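You operate a simulated robot arm through the tools that you are given. There is no shell and no other tool.

You are at the controls of a simulated robot arm. One attempt, no reset.

TASK
File the green and the blue cube by the codes that the lit magnifier shows.
Fine: park the magnifier and leave its lamp on.

It is judged by the outcome, as a careful person would: the job done as asked, and still so three seconds after it is handed in. It fails if anything else is knocked over, pushed out of place, dropped, spilled or broken.

THE ROBOT
A 7-joint arm with a fingered hand, fixed in place. Base frame: the origin is at the foot of the arm, x ahead of it, y to its left, z up; the work surface is at about z = 860. Lengths are in mm, angles in degrees, forces in N, time in s.
With the tool pointing down near the work surface it reaches from about 200 to 800 mm from the base axis. Its first joint turns from -166.0 to 166.0 degrees. Payload 4.9 kg.
Tool frame: the origin (TCP) lies between the finger pads and is the grasp point; the fingertips stand 32 mm ahead of it; z points along the fingers, y is the line along which they close. Largest opening 192 mm; the body of the gripper starts 89 mm behind the TCP. The gripper is a hand of 3 fingers: y runs from the thumb to the fingers, the wrist lies at [0, 0, -267] in the tool frame, and closing takes about 1.5 s.
Orientation is told as [roll, pitch, yaw] about the base's x, y, z axes, in that order, counted from this pose: with the fingers straight down and closing along the base's y, the tool's x points along the base's -x, its y along +y and its z along -z.

THE INTERFACE
- The arm moves only by the tool nudge_tool. Its argument "motion" is a list of rows, each a list of 7 numbers: the closure, from 0 (fully open) to 1 (shut), then the shift along the tool's x, y, z in mm, then the turn, a rotation vector about the tool's x, y, z in degrees. In form: [[gripper, x, y, z, wx, wy, wz], ...]. A call has 1 to 20 rows; each row shifts and turns the commanded pose from where the row before left it, along the tool's axes as they then stand. Rows are played at 5 a second. More than 50 mm and 8.6 degrees between two rows, or a gripper value outside its range, and nothing of the call is played. A pose out of reach is approached as far as the arm can. The call stops where the force on the tool passes 90 N (or 10 N more than at its start, if that is more) or the arm is blocked; 0.2 s more then pass. Each finger travels about 153 mm/s and halts on what it meets, pressing with about 29 N; the grip force reading is that of the motor and also rises with nothing between the fingers. The clock runs only during rows and for 0.2 s after the last one: add rows that do not move to give the fingers time. The reply holds the time, the measured pose of the TCP, the force on the tool along the base axes, the opening and the grip force, in the units named above and with some noise, with the torque about the TCP (base axes, N m) and any sound that the robot's microphone picked up.
- Cameras (640 x 400 px; columns grow to the right, rows downward): "scene" is fixed at [398.7, 648.4, 1626]; the picture's right is [-0.72, 0.69, 0.00], its down [0.58, 0.60, -0.55] and it looks along [-0.38, -0.40, -0.83] (base axes); focal length 366 px, centre (320, 200). "wrist" rides on the gripper at [80, -46, -113] in the tool frame; the picture's right is [0.50, 0.87, 0.00], its down [-0.67, 0.39, -0.63] and it looks along [-0.55, 0.32, 0.78] (tool axes); focal length 226 px, centre (320, 200). There is no depth. A picture from a camera that has moved, and an enlarged one, comes with that camera's place and axes in the base frame and with its lens.
- snapshot(camera): a new picture of that camera. No time passes.
- grasp_type(shape): the hand has 3 fingers and takes this shape, open, in about a second: jaw (thumb against the fingers, like two jaws); tri (thumb and two fingers); tip (a fingertip pinch); poke (one finger out to press); point (the index stretched); flat (the hand flat); cup (the hand cupped); fist (a fist). The gripper value then closes the fingers along that shape, each until it touches; the sizes above hold for jaw. It gives what a move gives, with no picture.
- enlarge(camera, box): a new picture of the part [left, top, right, bottom] of that camera's present view, enlarged. No time passes.
- job_done(): hands the job in; it is judged then, once.

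Nothing tells you positions but the pictures and the camera data. Unless the task says otherwise, let go and move clear before handing in.

The tools are called after ">>>" as a command line: name --pt "numbers of a row" for each row, then --argument value for the rest, lists and objects as JSON in quotes. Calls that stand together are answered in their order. nudge_tool: Moves the arm, as the interface text tells. Its arguments: {"type":"object","properties":{"motion":{"type":"array","items":{"type":"array","items":{"type":"number"}}}},"required":["motion"]} The other tools are called the same way: grasp_type (shape) gives the hand a shape; snapshot (camera) takes a picture; enlarge (camera, box) takes an enlarged picture of a part of a camera's view; job_done () hands the job in.

At the start:

```text
time: 0.0
ee_pos: [122.7, 412.5, 1216.6]
ee_rot: [0.0, 0.0, 0.0]
ft_force: [0.7, 0.5, -0.6]
moment: [-0.05, -0.01, 0.0]
grip_width: 191.8
grasp_force: 0.1
shape: jaw
```

scene: 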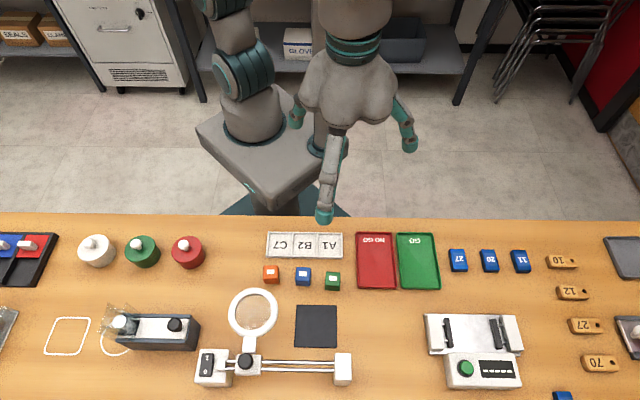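
wrist: 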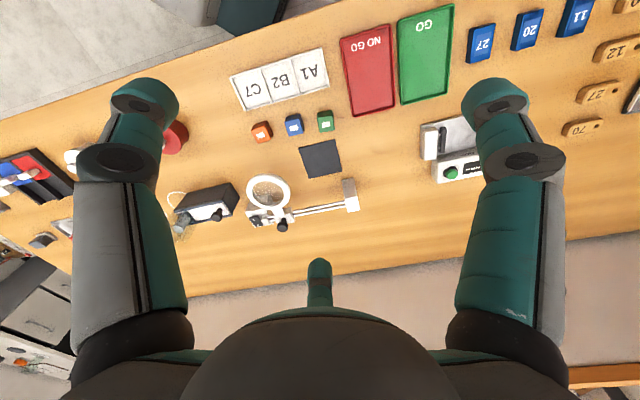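

I see a work bench with three cubes (orange, blue, green) in front of a tray with slots A1/B2/C7, a ring magnifier on a sliding rail with a switch, and a dark pad. I'll look closer before moving.

>>> enlarge --camera "scene" --box '[180, 270, 370, 390]'

>>> enlarge --camera "scene" --box '[240, 220, 370, 300]'

>>> enlarge --camera "wrist" --box '[220, 40, 380, 240]'

```text
3.33 times, centred on (275, 330) of scene
camera zoom: at [398.7, 648.4, 1626.0], right [-0.72, 0.69, 0.0], down [0.58, 0.6, -0.55], along [-0.38, -0.4, -0.83], focal length 1221 px, centre (470, -233)
```

zoom: 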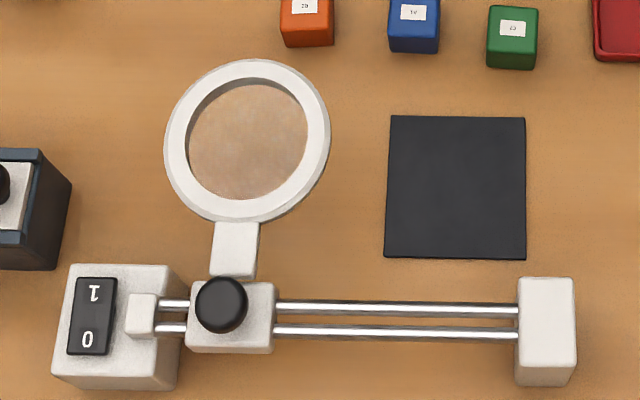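

```text
4.92 times, centred on (305, 260) of scene
camera zoom: at [398.7, 648.4, 1626.0], right [-0.72, 0.69, 0.0], down [0.58, 0.6, -0.55], along [-0.38, -0.4, -0.83], focal length 1803 px, centre (394, -95)
```

zoom: 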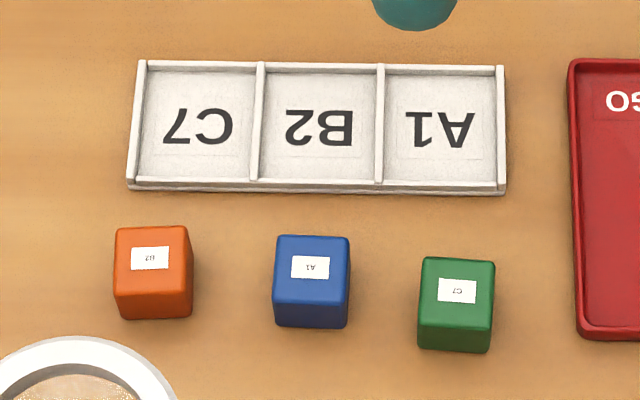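

```text
2.00 times, centred on (300, 140) of wrist
camera zoom: at [41.3, 367.0, 1328.3], right [-0.5, 0.87, 0.0], down [0.67, 0.39, 0.63], along [0.55, 0.32, -0.78], focal length 452 px, centre (360, 320)
```

zoom: 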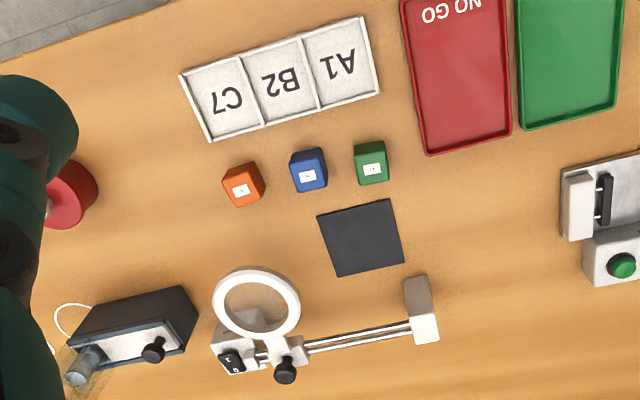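

The labels on the cubes are tiny; I'll zoom further to see what can be read and see the details of the magnifier's stand.

>>> enlarge --camera "scene" --box '[258, 262, 290, 282]'

>>> enlarge --camera "scene" --box '[290, 264, 322, 284]'

>>> enlarge --camera "scene" --box '[318, 268, 350, 288]'

>>> enlarge --camera "scene" --box '[190, 335, 290, 397]'

>>> enlarge --camera "scene" --box '[280, 300, 380, 397]'

>>> enlarge --camera "wrist" --box '[235, 165, 375, 245]'

```text
16.00 times, centred on (274, 272) of scene
camera zoom: at [398.7, 648.4, 1626.0], right [-0.72, 0.69, 0.0], down [0.58, 0.6, -0.55], along [-0.38, -0.4, -0.83], focal length 5861 px, centre (1056, -952)
```

zoom: 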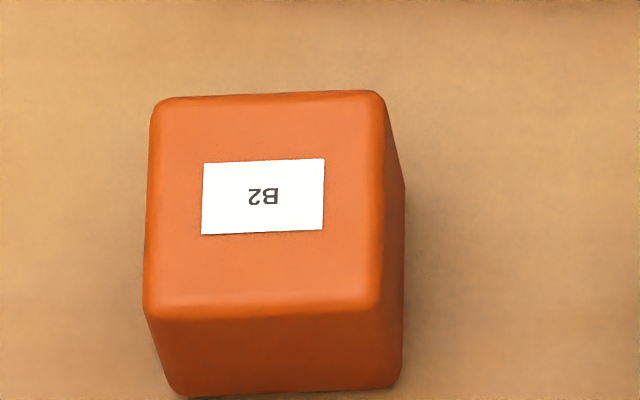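

```text
16.00 times, centred on (306, 274) of scene
camera zoom: at [398.7, 648.4, 1626.0], right [-0.72, 0.69, 0.0], down [0.58, 0.6, -0.55], along [-0.38, -0.4, -0.83], focal length 5861 px, centre (544, -984)
```

zoom: 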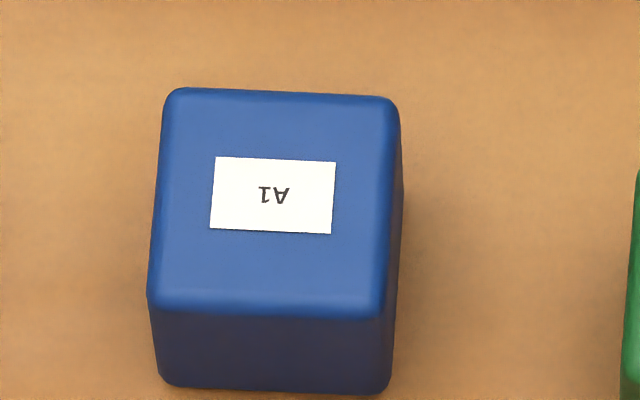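

```text
16.00 times, centred on (334, 278) of scene
camera zoom: at [398.7, 648.4, 1626.0], right [-0.72, 0.69, 0.0], down [0.58, 0.6, -0.55], along [-0.38, -0.4, -0.83], focal length 5861 px, centre (96, -1048)
```

zoom: 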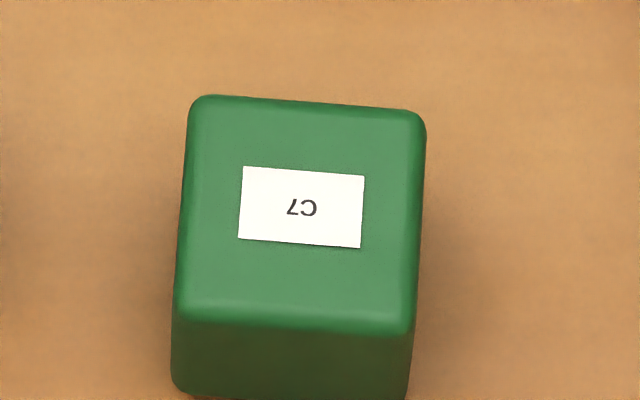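

```text
6.40 times, centred on (240, 366) of scene
camera zoom: at [398.7, 648.4, 1626.0], right [-0.72, 0.69, 0.0], down [0.58, 0.6, -0.55], along [-0.38, -0.4, -0.83], focal length 2344 px, centre (832, -862)
```

zoom: 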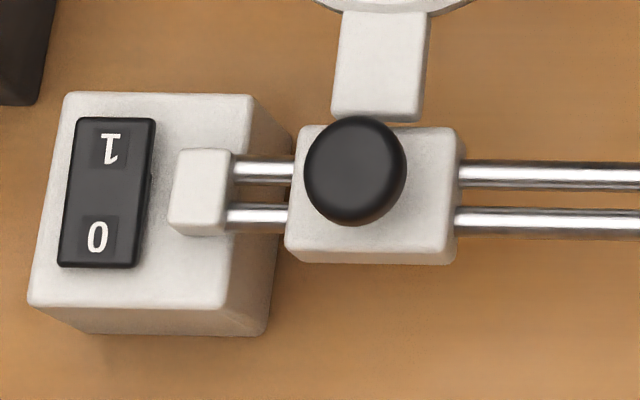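

```text
4.12 times, centred on (330, 348) of scene
camera zoom: at [398.7, 648.4, 1626.0], right [-0.72, 0.69, 0.0], down [0.58, 0.6, -0.55], along [-0.38, -0.4, -0.83], focal length 1510 px, centre (279, -412)
```

zoom: 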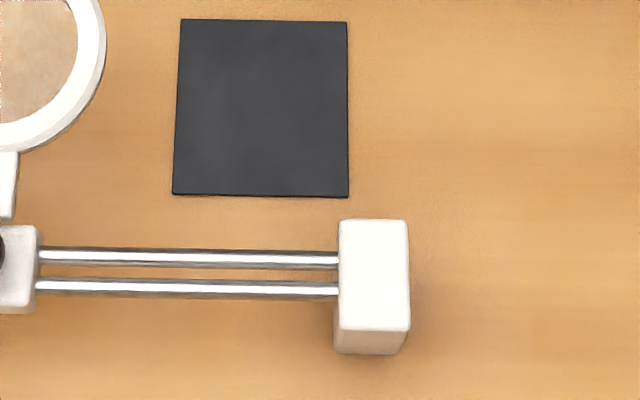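

```text
4.57 times, centred on (305, 205) of wrist
camera zoom: at [41.3, 367.0, 1328.3], right [-0.5, 0.87, 0.0], down [0.67, 0.39, 0.63], along [0.55, 0.32, -0.78], focal length 1033 px, centre (389, 177)
```

zoom: 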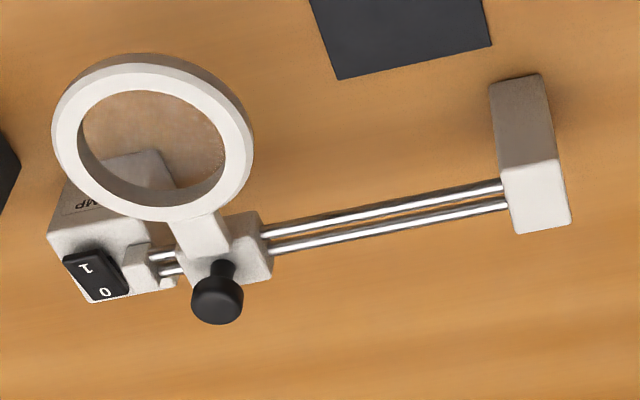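

The labels, magnified by the camera, seem to read orange B2, blue A1, green C7, but the task says to go by what the lit magnifier shows, so I'll check that too. My estimates (in a bench frame turned about 46°) are cubes near z 860–892, the lens ring near z 945, and the lamp switch top near z 932. First I turn the hand to line up with the bench, high up, and see how the fingers close.

>>> nudge_tool --pt "0 0 0 0 0 0 7.3" --pt "0 0 0 0 0 0 7.3" --pt "0.1 0 0 0 0 0 7.3" --pt "0.2 0 0 0 0 0 7.3" --pt "0.3 0 0 0 0 0 7.3" --pt "0.4 0 0 0 0 0 7.3" --pt "0.5 0 0 0 0 0 0" --pt "0.5 0 0 0 0 0 0" --pt "0.5 0 0 0 0 0 0"

```text
time: 2.0
ee_pos: [121.7, 413.2, 1215.0]
ee_rot: [0.0, 0.0, -43.8]
ft_force: [-0.1, 0.8, 0.2]
moment: [0.02, -0.01, -0.03]
grip_width: 96.8
grasp_force: 0.1
shape: jaw
```

>>> snapshot --camera "scene"

>>> snapshot --camera "wrist"

```text
taken
```

scene: 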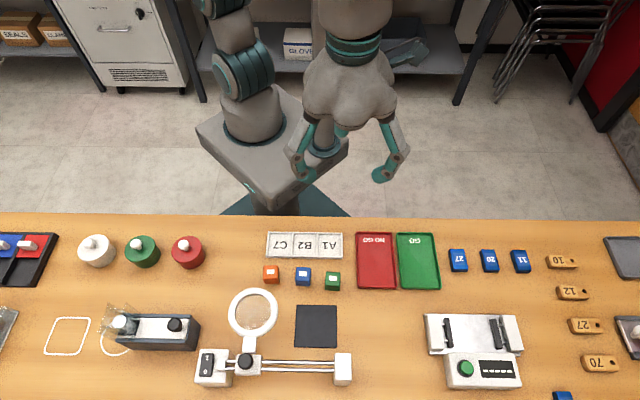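

```text
taken
camera wrist: at [31.7, 435.0, 1328.5], right [0.24, 0.97, 0.0], down [0.75, -0.19, 0.63], along [0.61, -0.15, -0.78], focal length 226 px, centre (320, 200)
```

wrist: 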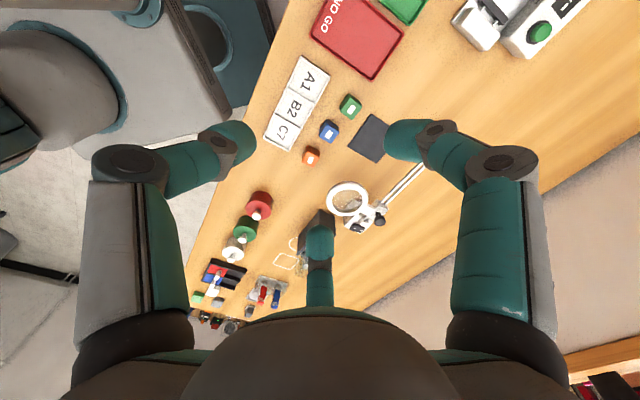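

The hand seems to have a thumb at one side and two spread fingers on the other. I'll close further in the air to learn the finger layout at around cube size.

>>> nudge_tool --pt "0.6 0 0 0 0 0 0" --pt "0.7 0 0 0 0 0 0" --pt "0.8 0 0 0 0 0 0" --pt "0.8 0 0 0 0 0 0" --pt "0.8 0 0 0 0 0 0"

>>> snapshot --camera "wrist"

>>> enlarge --camera "scene" --box '[260, 60, 440, 220]'

```text
time: 3.2
ee_pos: [121.3, 414.0, 1216.2]
ee_rot: [0.0, 0.0, -43.8]
ft_force: [0.0, 0.0, 0.2]
moment: [0.0, 0.01, 0.02]
grip_width: 38.7
grasp_force: 0.0
shape: jaw
```

```text
taken
camera wrist: at [31.7, 435.0, 1328.5], right [0.24, 0.97, 0.0], down [0.75, -0.19, 0.63], along [0.61, -0.15, -0.78], focal length 226 px, centre (320, 200)
```

wrist: 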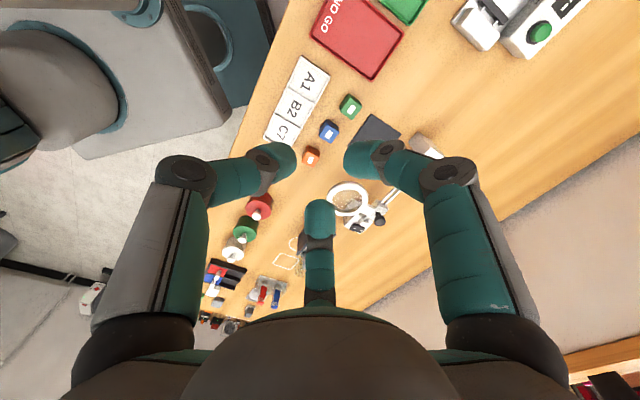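

```text
2.50 times, centred on (350, 140) of scene
camera zoom: at [398.7, 648.4, 1626.0], right [-0.72, 0.69, 0.0], down [0.58, 0.6, -0.55], along [-0.38, -0.4, -0.83], focal length 916 px, centre (245, 350)
```

zoom: 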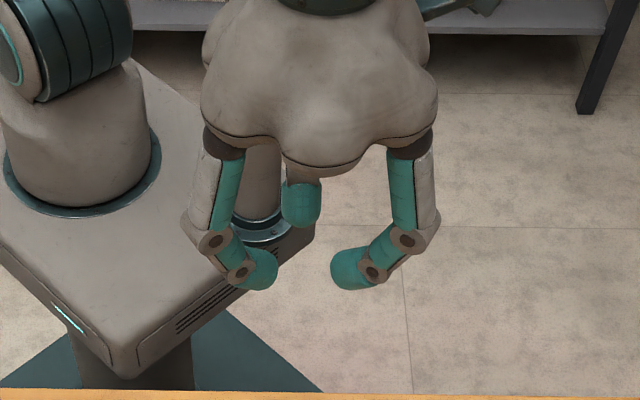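

In jaw shape the three fingers converge at about 120°. I'll see whether the pinch shape suits a small cube better.

>>> grasp_type --shape "tip"

>>> snapshot --camera "wrist"

>>> enlarge --camera "scene" --box '[260, 60, 440, 220]'

```text
time: 4.1
ee_pos: [121.5, 414.0, 1215.3]
ee_rot: [-0.1, 0.0, -43.8]
ft_force: [0.0, 0.7, 0.4]
moment: [0.0, 0.01, 0.03]
grip_width: 192.0
grasp_force: 0.0
shape: tip
```

```text
taken
camera wrist: at [31.6, 435.0, 1328.5], right [0.24, 0.97, 0.0], down [0.75, -0.19, 0.63], along [0.61, -0.15, -0.78], focal length 226 px, centre (320, 200)
```

wrist: 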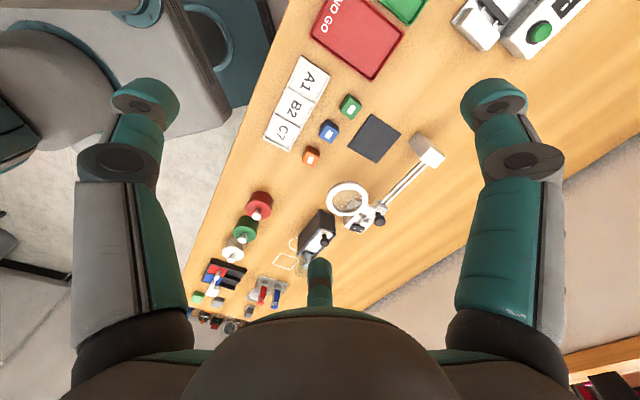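

```text
2.50 times, centred on (350, 140) of scene
camera zoom: at [398.7, 648.4, 1626.0], right [-0.72, 0.69, 0.0], down [0.58, 0.6, -0.55], along [-0.38, -0.4, -0.83], focal length 916 px, centre (245, 350)
```

zoom: 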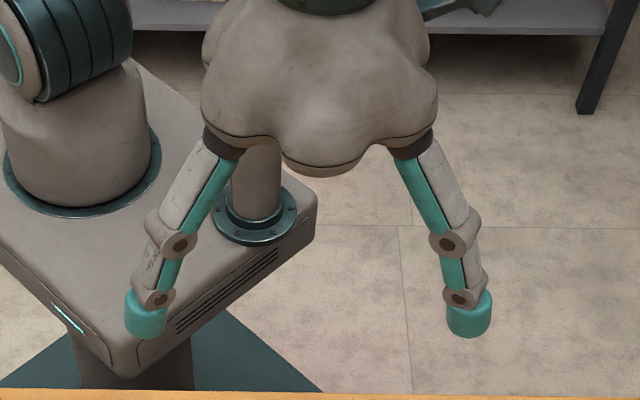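

>>> nudge_tool --pt "0.2 0 0 0 0 0 0" --pt "0.4 0 0 0 0 0 0" --pt "0.6 0 0 0 0 0 0" --pt "0.8 0 0 0 0 0 0" --pt "0.8 0 0 0 0 0 0" --pt "0.8 0 0 0 0 0 0"

>>> snapshot --camera "wrist"

>>> enlarge --camera "scene" --box '[260, 60, 440, 220]'

```text
time: 5.5
ee_pos: [121.5, 414.0, 1216.7]
ee_rot: [0.1, 0.0, -43.8]
ft_force: [0.1, -0.5, 0.7]
moment: [-0.01, 0.0, 0.01]
grip_width: 38.9
grasp_force: 0.1
shape: tip
```

```text
taken
camera wrist: at [31.7, 435.0, 1328.5], right [0.24, 0.97, 0.0], down [0.75, -0.19, 0.63], along [0.61, -0.15, -0.78], focal length 226 px, centre (320, 200)
```

wrist: 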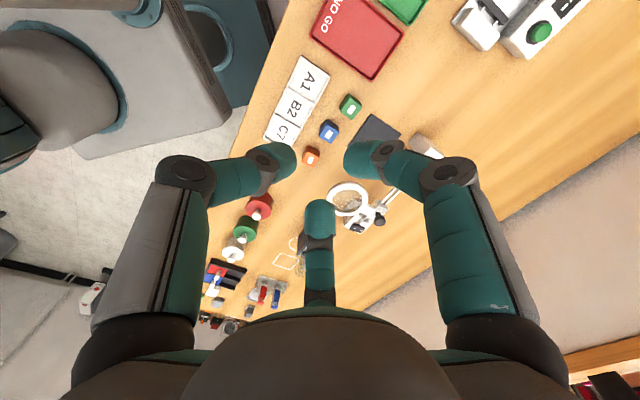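

```text
2.50 times, centred on (350, 140) of scene
camera zoom: at [398.7, 648.4, 1626.0], right [-0.72, 0.69, 0.0], down [0.58, 0.6, -0.55], along [-0.38, -0.4, -0.83], focal length 916 px, centre (245, 350)
```

zoom: 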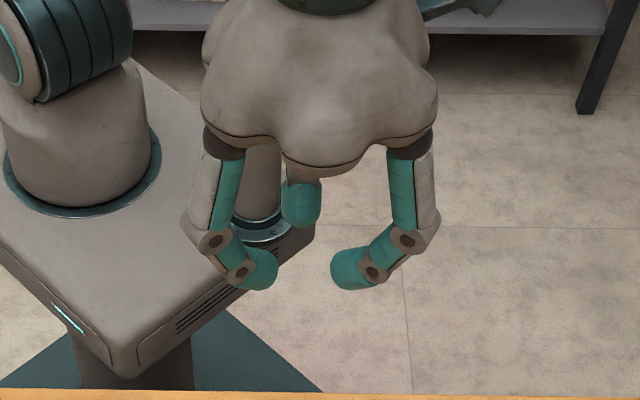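

The pinch behaves like the jaw: three curled fingertips at 120°, with tips about 32 mm below the TCP. Now I'll check the poke shape for pressing the lamp switch.

>>> grasp_type --shape "poke"

>>> nudge_tool --pt "0.5 0 0 0 0 0 0" --pt "1 0 0 0 0 0 0" --pt "1 0 0 0 0 0 0" --pt "1 0 0 0 0 0 0" --pt "1 0 0 0 0 0 0" --pt "1 0 0 0 0 0 0" --pt "1 0 0 0 0 0 0" --pt "1 0 0 0 0 0 0"

>>> snapshot --camera "wrist"

>>> enlarge --camera "scene" --box '[260, 60, 440, 220]'

```text
time: 6.4
ee_pos: [122.3, 412.8, 1215.4]
ee_rot: [0.0, 0.0, -43.8]
ft_force: [-0.6, 0.8, -0.2]
moment: [-0.02, 0.0, -0.02]
grip_width: 0.0
grasp_force: 0.0
shape: poke
```

```text
time: 8.2
ee_pos: [120.9, 413.6, 1214.3]
ee_rot: [-0.1, 0.0, -43.8]
ft_force: [0.2, 0.2, 0.9]
moment: [0.01, -0.01, 0.01]
grip_width: 0.1
grasp_force: 29.5
shape: jaw
```

```text
taken
camera wrist: at [31.6, 435.0, 1328.5], right [0.24, 0.97, 0.0], down [0.75, -0.19, 0.63], along [0.61, -0.15, -0.78], focal length 226 px, centre (320, 200)
```

wrist: 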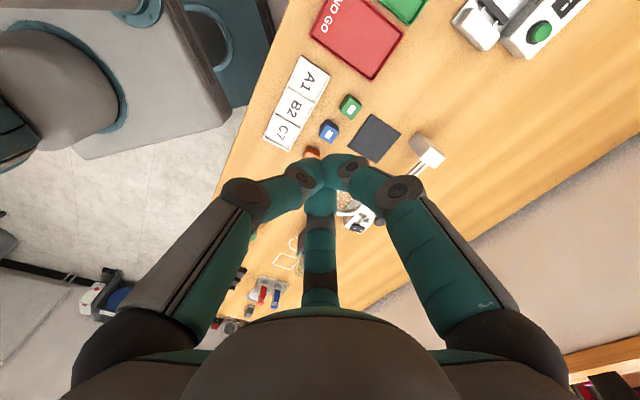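

```text
2.50 times, centred on (350, 140) of scene
camera zoom: at [398.7, 648.4, 1626.0], right [-0.72, 0.69, 0.0], down [0.58, 0.6, -0.55], along [-0.38, -0.4, -0.83], focal length 916 px, centre (245, 350)
```

zoom: 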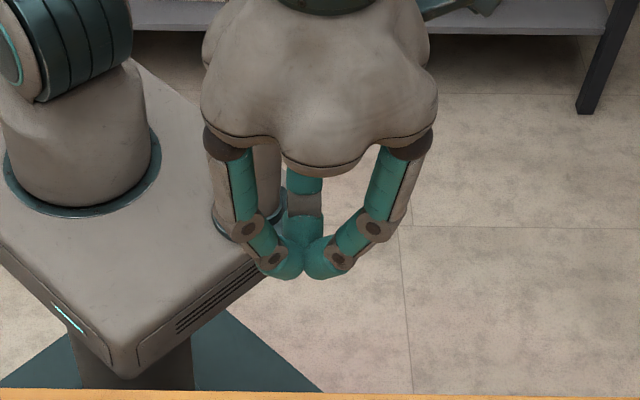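

Closing from "poke" fell back to a closed jaw bunch. I'll look at the poke shape itself, keeping the gripper value at 0.

>>> grasp_type --shape "poke"

>>> snapshot --camera "wrist"

>>> enlarge --camera "scene" --box '[260, 60, 440, 220]'

```text
time: 9.1
ee_pos: [121.9, 412.7, 1215.3]
ee_rot: [0.0, 0.0, -43.9]
ft_force: [-0.1, -0.1, 0.1]
moment: [0.0, 0.0, 0.02]
grip_width: 0.0
grasp_force: 0.0
shape: poke
```

```text
taken
camera wrist: at [31.7, 435.0, 1328.5], right [0.24, 0.97, 0.0], down [0.75, -0.19, 0.63], along [0.61, -0.15, -0.78], focal length 226 px, centre (320, 200)
```

wrist: 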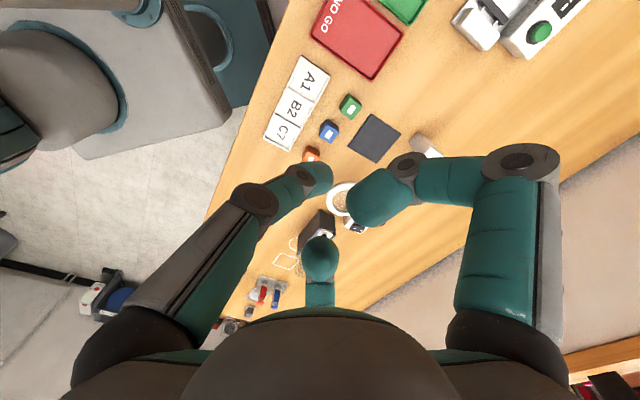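

```text
2.50 times, centred on (350, 140) of scene
camera zoom: at [398.7, 648.4, 1626.0], right [-0.72, 0.69, 0.0], down [0.58, 0.6, -0.55], along [-0.38, -0.4, -0.83], focal length 916 px, centre (245, 350)
```

zoom: 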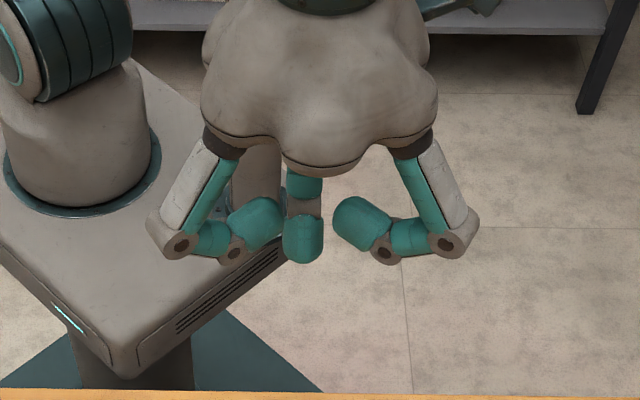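

In poke shape, the thumb points to the tool centre with the other two curled up. I'll check that a zero-motion row at gripper 0 keeps this shape.

>>> nudge_tool --pt "0 0 0 0 0 0 0" --pt "0 0 0 0 0 0 0"

>>> enlarge --camera "scene" --box '[260, 60, 440, 220]'

```text
time: 9.7
ee_pos: [121.8, 414.8, 1215.3]
ee_rot: [0.0, 0.0, -43.8]
ft_force: [0.0, -0.5, -0.5]
moment: [0.03, -0.01, 0.0]
grip_width: 0.0
grasp_force: 0.1
shape: poke
```

```text
2.50 times, centred on (350, 140) of scene
camera zoom: at [398.7, 648.4, 1626.0], right [-0.72, 0.69, 0.0], down [0.58, 0.6, -0.55], along [-0.38, -0.4, -0.83], focal length 916 px, centre (245, 350)
```

zoom: 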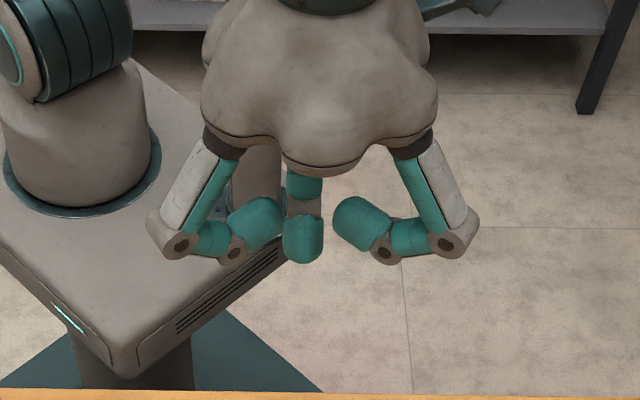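

The poke shape holds. The lamp rocker's "1" end is at about base (455, 419), z ≈ 932. I'll move above it at a safe height and turn the hand a bit so the curled fingers stay away from the magnifier knob.

>>> nudge_tool --pt "0 -19.8 19.4 12.9 0 0 0" --pt "0 -19.8 19.4 12.9 0 0 0" --pt "0 -19.8 19.4 12.9 0 0 0" --pt "0 -19.8 19.4 12.9 0 0 0" --pt "0 -19.8 19.4 12.9 0 0 0" --pt "0 -19.8 19.4 12.9 0 0 0" --pt "0 -19.8 19.4 12.9 0 0 0" --pt "0 -19.8 19.4 12.9 0 0 0" --pt "0 -19.8 19.4 12.9 0 0 0" --pt "0 -19.8 19.4 12.9 0 0 0" --pt "0 -19.8 19.4 12.9 0 0 0" --pt "0 -19.8 19.4 12.9 0 0 0" --pt "0 0 0 0 0 0 6" --pt "0 0 0 0 0 0 6" --pt "0 0 0 0 0 0 6" --pt "0 0 0 0 0 0 6" --pt "0 0 0 0 0 0 6" --pt "0 0 0 0 0 0 0"

>>> snapshot --camera "scene"

>>> snapshot --camera "wrist"

```text
time: 13.5
ee_pos: [454.0, 417.2, 1059.7]
ee_rot: [0.0, 0.0, -73.8]
ft_force: [-0.6, 0.6, -0.3]
moment: [-0.02, 0.02, 0.02]
grip_width: 0.0
grasp_force: 0.0
shape: poke
```

```text
taken
```

scene: 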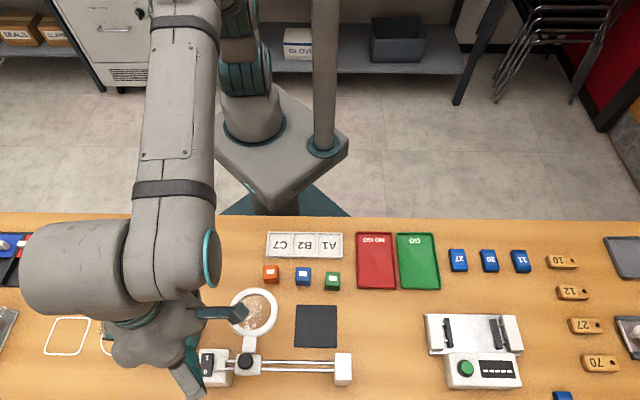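

```text
taken
camera wrist: at [387.2, 480.3, 1173.2], right [0.69, 0.72, 0.0], down [0.56, -0.54, 0.63], along [0.45, -0.44, -0.78], focal length 226 px, centre (320, 200)
```

wrist: 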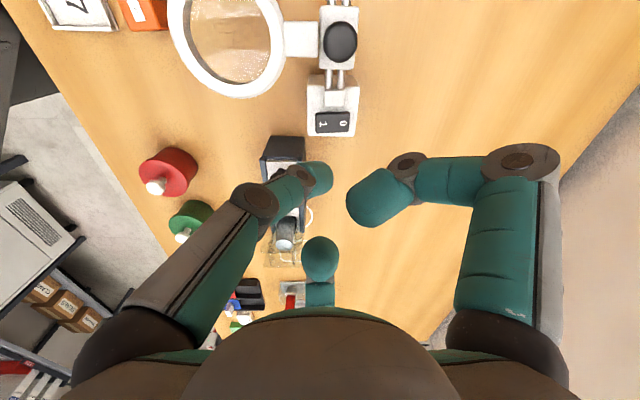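

>>> enlarge --camera "wrist" --box '[270, 60, 390, 200]'

>>> enlarge --camera "scene" --box '[140, 280, 300, 395]'

```text
2.86 times, centred on (330, 130) of wrist
camera zoom: at [387.2, 480.3, 1173.2], right [0.69, 0.72, 0.0], down [0.56, -0.54, 0.63], along [0.45, -0.44, -0.78], focal length 646 px, centre (291, 400)
```

zoom: 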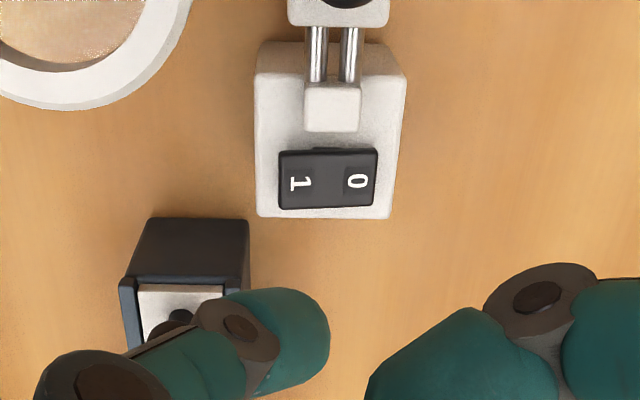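

```text
3.48 times, centred on (220, 338) of scene
camera zoom: at [398.7, 648.4, 1626.0], right [-0.72, 0.69, 0.0], down [0.58, 0.6, -0.55], along [-0.38, -0.4, -0.83], focal length 1274 px, centre (668, -278)
```

zoom: 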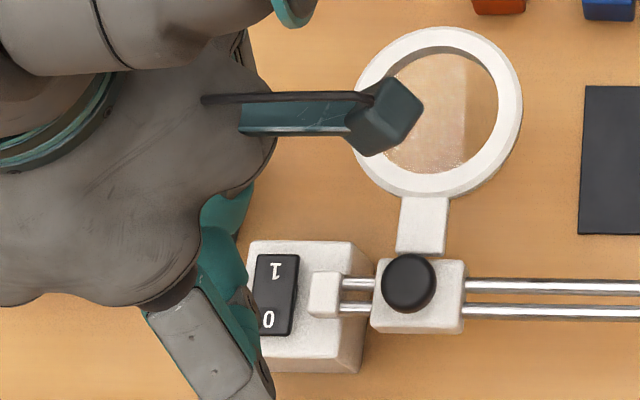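

The thumb tip hangs over the "1" end of the rocker, and my wrist and scene estimates agree. I'll come down to about 12 mm above it and look again.

>>> nudge_tool --pt "0 0 0 16 0 0 0" --pt "0 0 0 16 0 0 0" --pt "0 0 0 16 0 0 0" --pt "0 0 0 16 0 0 0" --pt "0 0 0 16 0 0 0" --pt "0 0 0 3 0 0 0" --pt "0 0 0 0 0 0 0"

>>> enlarge --camera "wrist" --box '[220, 60, 420, 220]'

>>> enlarge --camera "scene" --box '[140, 280, 300, 395]'

```text
time: 15.1
ee_pos: [454.7, 417.6, 976.5]
ee_rot: [0.0, 0.0, -73.7]
ft_force: [-0.8, 0.3, -0.3]
moment: [-0.02, 0.01, 0.0]
grip_width: 0.1
grasp_force: 0.1
shape: poke
```

```text
2.50 times, centred on (320, 140) of wrist
camera zoom: at [387.2, 480.7, 1090.3], right [0.69, 0.72, 0.0], down [0.56, -0.54, 0.63], along [0.46, -0.44, -0.78], focal length 565 px, centre (320, 350)
```

zoom: 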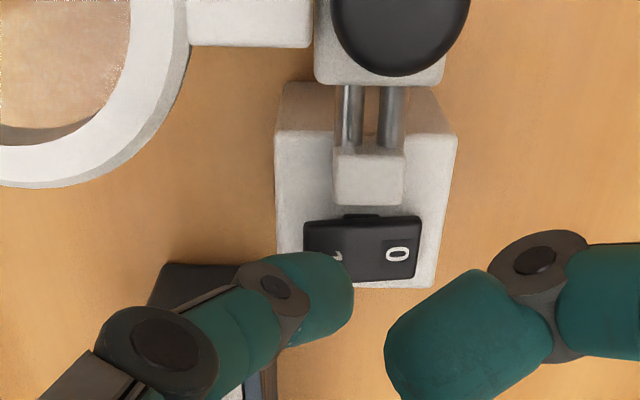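

```text
3.48 times, centred on (220, 338) of scene
camera zoom: at [398.7, 648.4, 1626.0], right [-0.72, 0.69, 0.0], down [0.58, 0.6, -0.55], along [-0.38, -0.4, -0.83], focal length 1274 px, centre (668, -278)
```

zoom: 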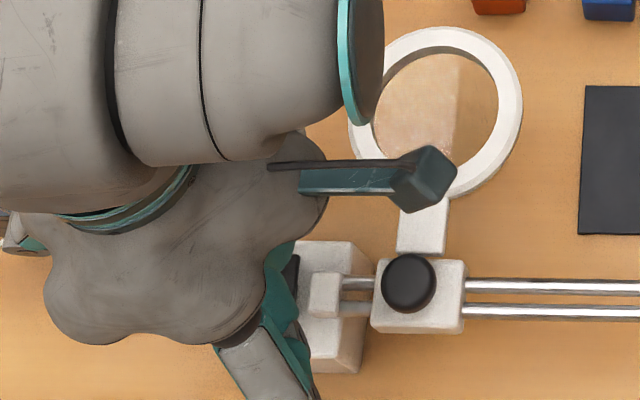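

The thumb tip is lined up over the raised "1" end. I'll lower in small steps, watching the force.

>>> nudge_tool --pt "0 0 0 2 0 0 0" --pt "0 0 0 2 0 0 0" --pt "0 0 0 2 0 0 0" --pt "0 0 0 2 0 0 0" --pt "0 0 0 0 0 0 0"

```text
time: 16.3
ee_pos: [455.4, 416.0, 968.2]
ee_rot: [0.0, 0.1, -73.7]
ft_force: [0.0, -1.2, 0.0]
moment: [-0.01, 0.01, 0.01]
grip_width: 0.1
grasp_force: 0.1
shape: poke
```

>>> nudge_tool --pt "0 0 0 1.5 0 0 0" --pt "0 0 0 1.5 0 0 0" --pt "0 0 0 0 0 0 0"

>>> enlarge --camera "wrist" --box '[220, 60, 420, 220]'

```text
time: 17.1
ee_pos: [455.5, 416.0, 965.8]
ee_rot: [0.0, -0.1, -73.9]
ft_force: [-0.1, 1.0, 1.4]
moment: [-0.03, 0.0, -0.03]
grip_width: 0.1
grasp_force: 0.0
shape: poke
```

```text
2.50 times, centred on (320, 140) of wrist
camera zoom: at [387.4, 480.0, 1079.4], right [0.69, 0.72, 0.0], down [0.56, -0.54, 0.63], along [0.46, -0.44, -0.78], focal length 565 px, centre (320, 350)
```

zoom: 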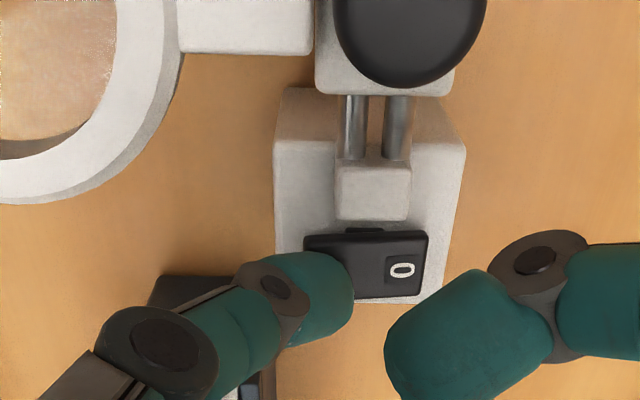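

>>> nudge_tool --pt "0 0 0 1.5 0 0 0" --pt "0 0 0 1.5 0 0 0" --pt "0 0 0 0 0 0 0"

```text
time: 17.9
ee_pos: [455.8, 415.3, 963.1]
ee_rot: [-0.1, 0.0, -73.9]
ft_force: [0.2, -0.2, 0.7]
moment: [-0.02, 0.0, -0.01]
grip_width: 0.0
grasp_force: 0.1
shape: poke
heard: click
```

A click was heard. I'll see whether the lamp is on.

>>> snapshot --camera "scene"

>>> enlarge --camera "wrist" --box '[180, 0, 420, 220]'

```text
taken
```

scene: 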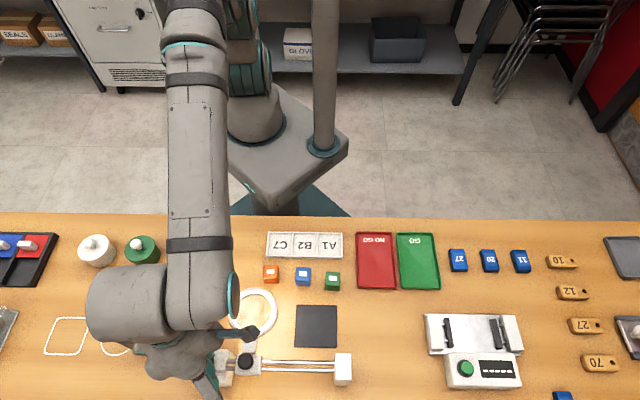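

```text
1.82 times, centred on (300, 110) of wrist
camera zoom: at [387.4, 480.1, 1076.2], right [0.69, 0.72, 0.0], down [0.56, -0.54, 0.63], along [0.46, -0.44, -0.78], focal length 411 px, centre (356, 364)
```

zoom: 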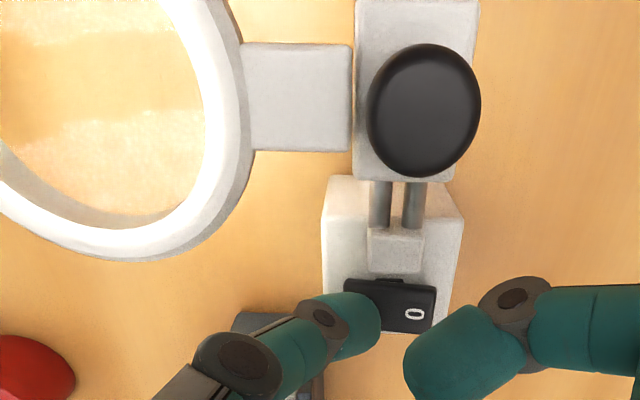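

The ring looks brighter, so the lamp seems on. I'll raise the hand clear and verify.

>>> nudge_tool --pt "0 0 0 -5 0 0 0" --pt "0 0 0 -15 0 0 0" --pt "0 0 0 -25 0 0 0" --pt "0 0 0 -30 0 0 0" --pt "0 0 0 -30 0 0 0" --pt "0 0 0 -30 0 0 0" --pt "0 0 0 -15 0 0 0" --pt "0 0 0 0 0 0 0"

>>> enlarge --camera "scene" --box '[140, 280, 300, 395]'

>>> snapshot --camera "wrist"

```text
time: 19.7
ee_pos: [453.9, 417.6, 1113.5]
ee_rot: [-0.1, 0.0, -73.8]
ft_force: [-0.1, -0.1, -0.1]
moment: [0.04, 0.01, -0.01]
grip_width: 0.2
grasp_force: 0.0
shape: poke
```

```text
3.48 times, centred on (220, 338) of scene
camera zoom: at [398.7, 648.4, 1626.0], right [-0.72, 0.69, 0.0], down [0.58, 0.6, -0.55], along [-0.38, -0.4, -0.83], focal length 1274 px, centre (668, -278)
```

zoom: 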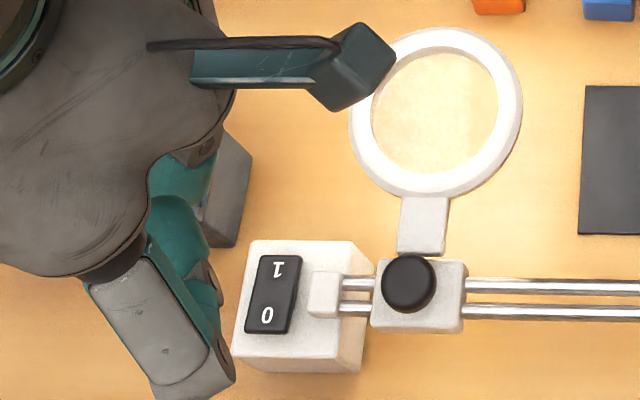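

```text
taken
camera wrist: at [387.3, 480.4, 1225.8], right [0.69, 0.72, 0.0], down [0.56, -0.54, 0.63], along [0.46, -0.44, -0.78], focal length 226 px, centre (320, 200)
```

wrist: 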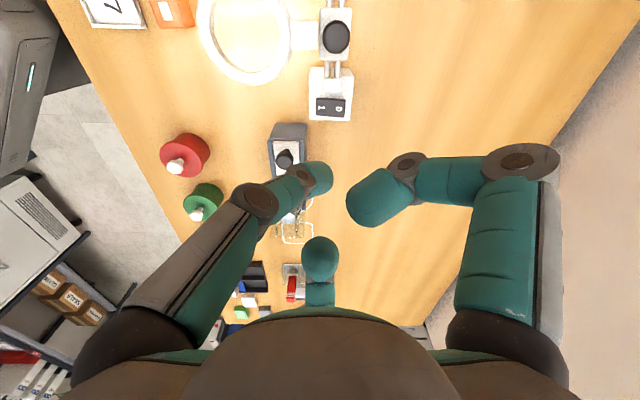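

The lamp is on (rocker at 1, ring glowing). To read the codes through the lens, I'll put both cubes on the dark pad and slide the lens over them. First the green cube: switch to jaw, partly closed, and move above it with a turn that keeps the fingers off its neighbours.

>>> grasp_type --shape "jaw"

>>> nudge_tool --pt "0.2 0 0 0 0 0 0" --pt "0.4 12.57 -27.73 0 0 0 0" --pt "0.6 12.57 -27.73 0 0 0 0" --pt "0.73 12.57 -27.73 0 0 0 0" --pt "0.73 12.57 -27.73 0 0 0 0" --pt "0.73 12.57 -27.73 0 0 0 0" --pt "0.73 12.57 -27.73 0 0 0 0" --pt "0.73 12.57 -27.73 0 0 0 0" --pt "0.73 12.57 -27.73 0 0 0 0" --pt "0.73 12.57 -27.73 0 0 0 0" --pt "0.73 0 0 0 0 0 -7.5" --pt "0.73 0 0 0 0 0 -7.5" --pt "0.73 0 0 0 0 0 -7.5" --pt "0.73 0 0 0 0 0 -7.5" --pt "0.73 0 0 0 0 0 -7.5" --pt "0.73 0 0 0 0 0 -7.5" --pt "0.73 0 0 0 0 0 -7.5" --pt "0.73 0 0 0 0 0 -7.5" --pt "0.73 0 0 0 0 0 0"

>>> snapshot --camera "scene"

>>> snapshot --camera "wrist"

```text
time: 20.6
ee_pos: [454.8, 418.0, 1112.3]
ee_rot: [0.0, 0.1, -73.8]
ft_force: [-0.2, 0.6, -0.3]
moment: [0.0, 0.01, -0.02]
grip_width: 191.8
grasp_force: 0.0
shape: jaw
```

```text
time: 24.6
ee_pos: [183.2, 455.5, 1114.0]
ee_rot: [0.0, 0.0, -13.7]
ft_force: [0.6, 0.2, 0.2]
moment: [0.01, -0.01, 0.01]
grip_width: 51.9
grasp_force: 0.2
shape: jaw
```

```text
taken
```

scene: 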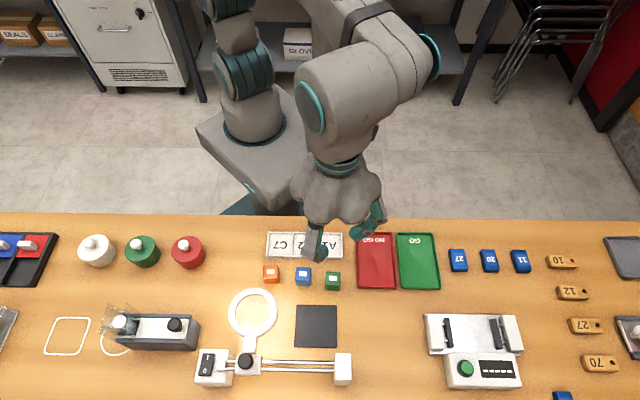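

```text
taken
camera wrist: at [94.1, 429.9, 1226.3], right [-0.28, 0.96, 0.0], down [0.74, 0.22, 0.63], along [0.61, 0.18, -0.78], focal length 226 px, centre (320, 200)
```

wrist: 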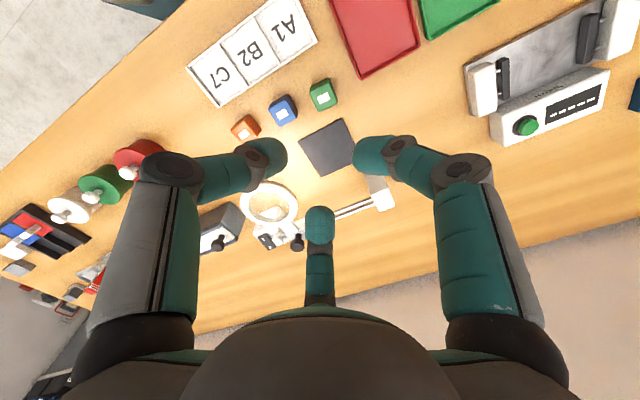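

>>> enlarge --camera "wrist" --box '[220, 60, 380, 160]'

>>> enlarge --camera "scene" --box '[250, 200, 410, 300]'

```text
4.00 times, centred on (300, 110) of wrist
camera zoom: at [94.1, 429.9, 1226.3], right [-0.28, 0.96, 0.0], down [0.74, 0.22, 0.63], along [0.61, 0.18, -0.78], focal length 904 px, centre (400, 560)
```

zoom: 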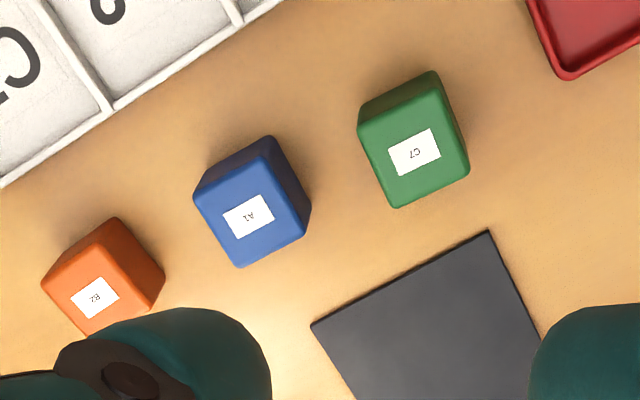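

```text
4.00 times, centred on (330, 250) of scene
camera zoom: at [398.7, 648.4, 1626.0], right [-0.72, 0.69, 0.0], down [0.58, 0.6, -0.55], along [-0.38, -0.4, -0.83], focal length 1465 px, centre (280, 0)
```

zoom: 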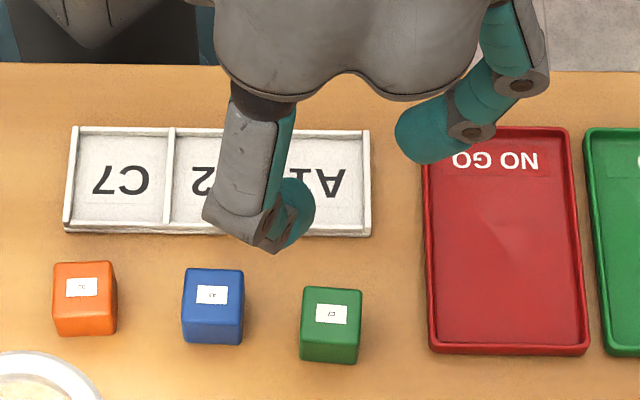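

The wrist and scene views agree on the green cube at about base (179, 460). I'll line up (slightly offset so all three fingers touch together), then descend to just above the cube tops and check.

>>> nudge_tool --pt "0.73 1.3 0.75 0 0 0 3" --pt "0.73 0 0 28 0 0 0" --pt "0.73 0 0 28 0 0 0" --pt "0.73 0 0 28 0 0 0" --pt "0.73 0 0 28 0 0 0" --pt "0.73 0 0 28 0 0 0" --pt "0.73 0 0 28 0 0 0" --pt "0.73 0 0 12 0 0 0" --pt "0.73 0 0 0 0 0 0"

>>> enlarge --camera "scene" --box '[250, 200, 410, 300]'

>>> snapshot --camera "wrist"

```text
time: 26.6
ee_pos: [182.0, 458.2, 934.2]
ee_rot: [0.0, 0.0, -16.8]
ft_force: [-0.2, 0.4, -0.3]
moment: [0.04, 0.0, 0.02]
grip_width: 52.2
grasp_force: 0.1
shape: jaw
```

```text
4.00 times, centred on (330, 250) of scene
camera zoom: at [398.7, 648.4, 1626.0], right [-0.72, 0.69, 0.0], down [0.58, 0.6, -0.55], along [-0.38, -0.4, -0.83], focal length 1465 px, centre (280, 0)
```

zoom: 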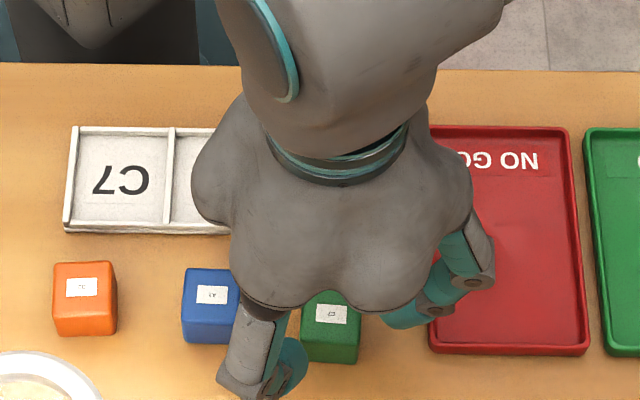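

```text
taken
camera wrist: at [91.8, 436.1, 1046.5], right [-0.23, 0.97, 0.0], down [0.76, 0.18, 0.63], along [0.61, 0.14, -0.78], focal length 226 px, centre (320, 200)
```

wrist: 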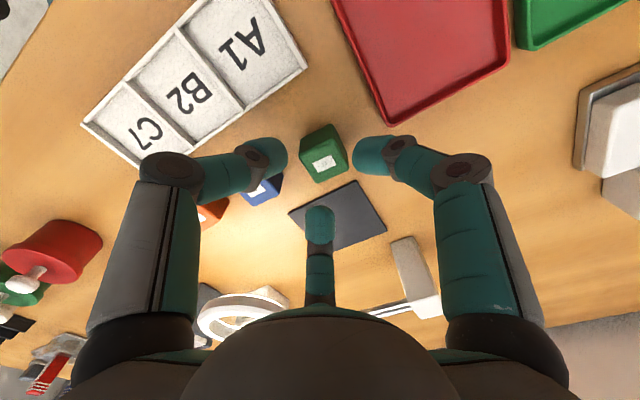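

The cube sits centered among the fingers. I'll lower to grip height (tips about 13 mm above the bench).

>>> nudge_tool --pt "0.73 0 0 8 0 0 0" --pt "0.73 0 0 8 0 0 0" --pt "0.73 0 0 7 0 0 0" --pt "0.73 0 0 5 0 0 0" --pt "0.73 0 0 0 0 0 0"

>>> enlarge --camera "wrist" --box '[200, 90, 440, 260]'

>>> enlarge --camera "scene" --box '[250, 200, 410, 300]'

```text
time: 27.8
ee_pos: [181.8, 458.0, 904.5]
ee_rot: [0.1, 0.0, -16.8]
ft_force: [1.1, 0.3, 1.3]
moment: [0.0, -0.03, -0.02]
grip_width: 52.1
grasp_force: 0.0
shape: jaw
```

```text
2.35 times, centred on (320, 175) of wrist
camera zoom: at [91.6, 436.2, 1018.7], right [-0.23, 0.97, 0.0], down [0.76, 0.18, 0.63], along [0.61, 0.14, -0.78], focal length 532 px, centre (320, 259)
```

zoom: 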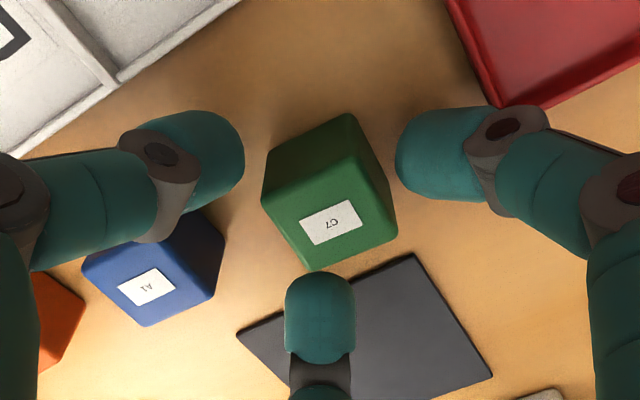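

```text
4.00 times, centred on (330, 250) of scene
camera zoom: at [398.7, 648.4, 1626.0], right [-0.72, 0.69, 0.0], down [0.58, 0.6, -0.55], along [-0.38, -0.4, -0.83], focal length 1465 px, centre (280, 0)
```

zoom: 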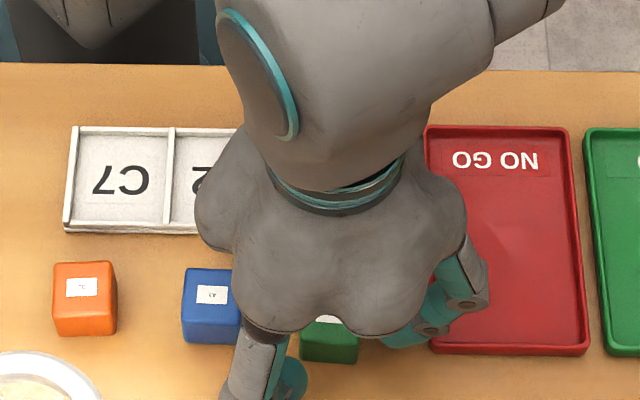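

Well centered. Closing the fingers on the green cube gradually.

>>> nudge_tool --pt "0.76 0 0 0 0 0 0" --pt "0.79 0 0 0 0 0 0" --pt "0.82 0 0 0 0 0 0" --pt "0.85 0 0 0 0 0 0" --pt "0.88 0 0 0 0 0 0" --pt "0.92 0 0 0 0 0 0" --pt "1 0 0 0 0 0 0" --pt "1 0 0 0 0 0 0" --pt "1 0 0 0 0 0 0"

>>> enlarge --camera "wrist" --box '[200, 90, 440, 260]'

```text
time: 29.8
ee_pos: [182.6, 457.6, 905.6]
ee_rot: [0.0, 0.0, -16.8]
ft_force: [0.0, 1.0, -0.4]
moment: [0.0, 0.01, 0.0]
grip_width: 32.8
grasp_force: 29.2
shape: jaw
```

```text
2.35 times, centred on (320, 175) of wrist
camera zoom: at [91.6, 436.2, 1018.9], right [-0.23, 0.97, 0.0], down [0.76, 0.18, 0.63], along [0.61, 0.14, -0.78], focal length 532 px, centre (320, 259)
```

zoom: 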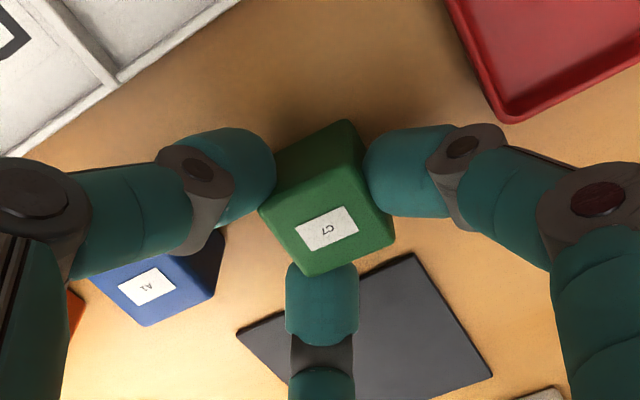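

Gripped at 32.8 mm. I'll lift a little and check that it holds.

>>> nudge_tool --pt "1 0 0 -5 0 0 0" --pt "1 0 0 -10 0 0 0" --pt "1 0 0 -15 0 0 0" --pt "1 0 0 0 0 0 0"

>>> enlarge --camera "wrist" --box '[200, 90, 440, 260]'

>>> enlarge --camera "scene" --box '[250, 200, 410, 300]'

```text
time: 30.8
ee_pos: [181.6, 457.5, 935.6]
ee_rot: [0.0, 0.0, -16.7]
ft_force: [0.3, -0.1, 0.3]
moment: [0.01, 0.0, -0.03]
grip_width: 32.9
grasp_force: 28.9
shape: jaw
```

```text
2.35 times, centred on (320, 175) of wrist
camera zoom: at [90.9, 435.9, 1048.8], right [-0.23, 0.97, 0.0], down [0.76, 0.18, 0.63], along [0.61, 0.14, -0.78], focal length 532 px, centre (320, 259)
```

zoom: 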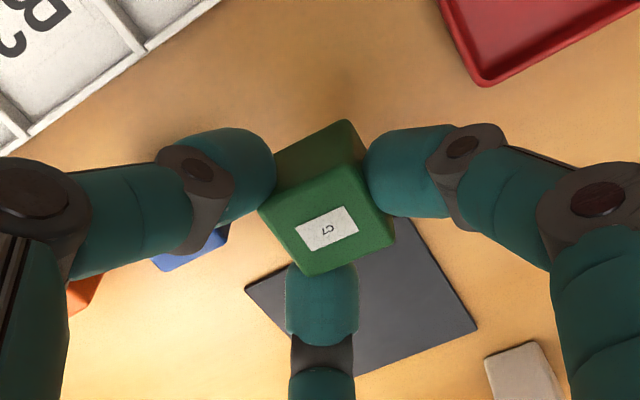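

```text
4.00 times, centred on (330, 250) of scene
camera zoom: at [398.7, 648.4, 1626.0], right [-0.72, 0.69, 0.0], down [0.58, 0.6, -0.55], along [-0.38, -0.4, -0.83], focal length 1465 px, centre (280, 0)
```

zoom: 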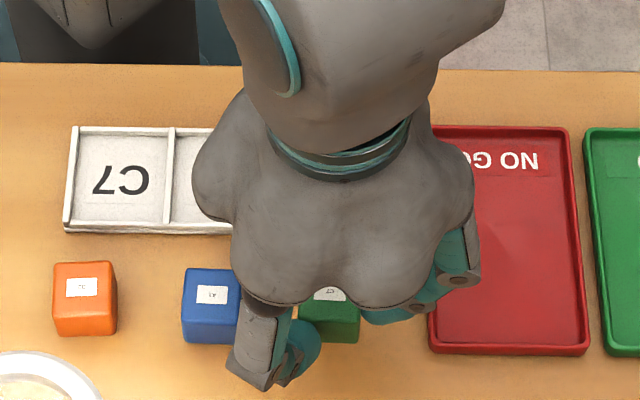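

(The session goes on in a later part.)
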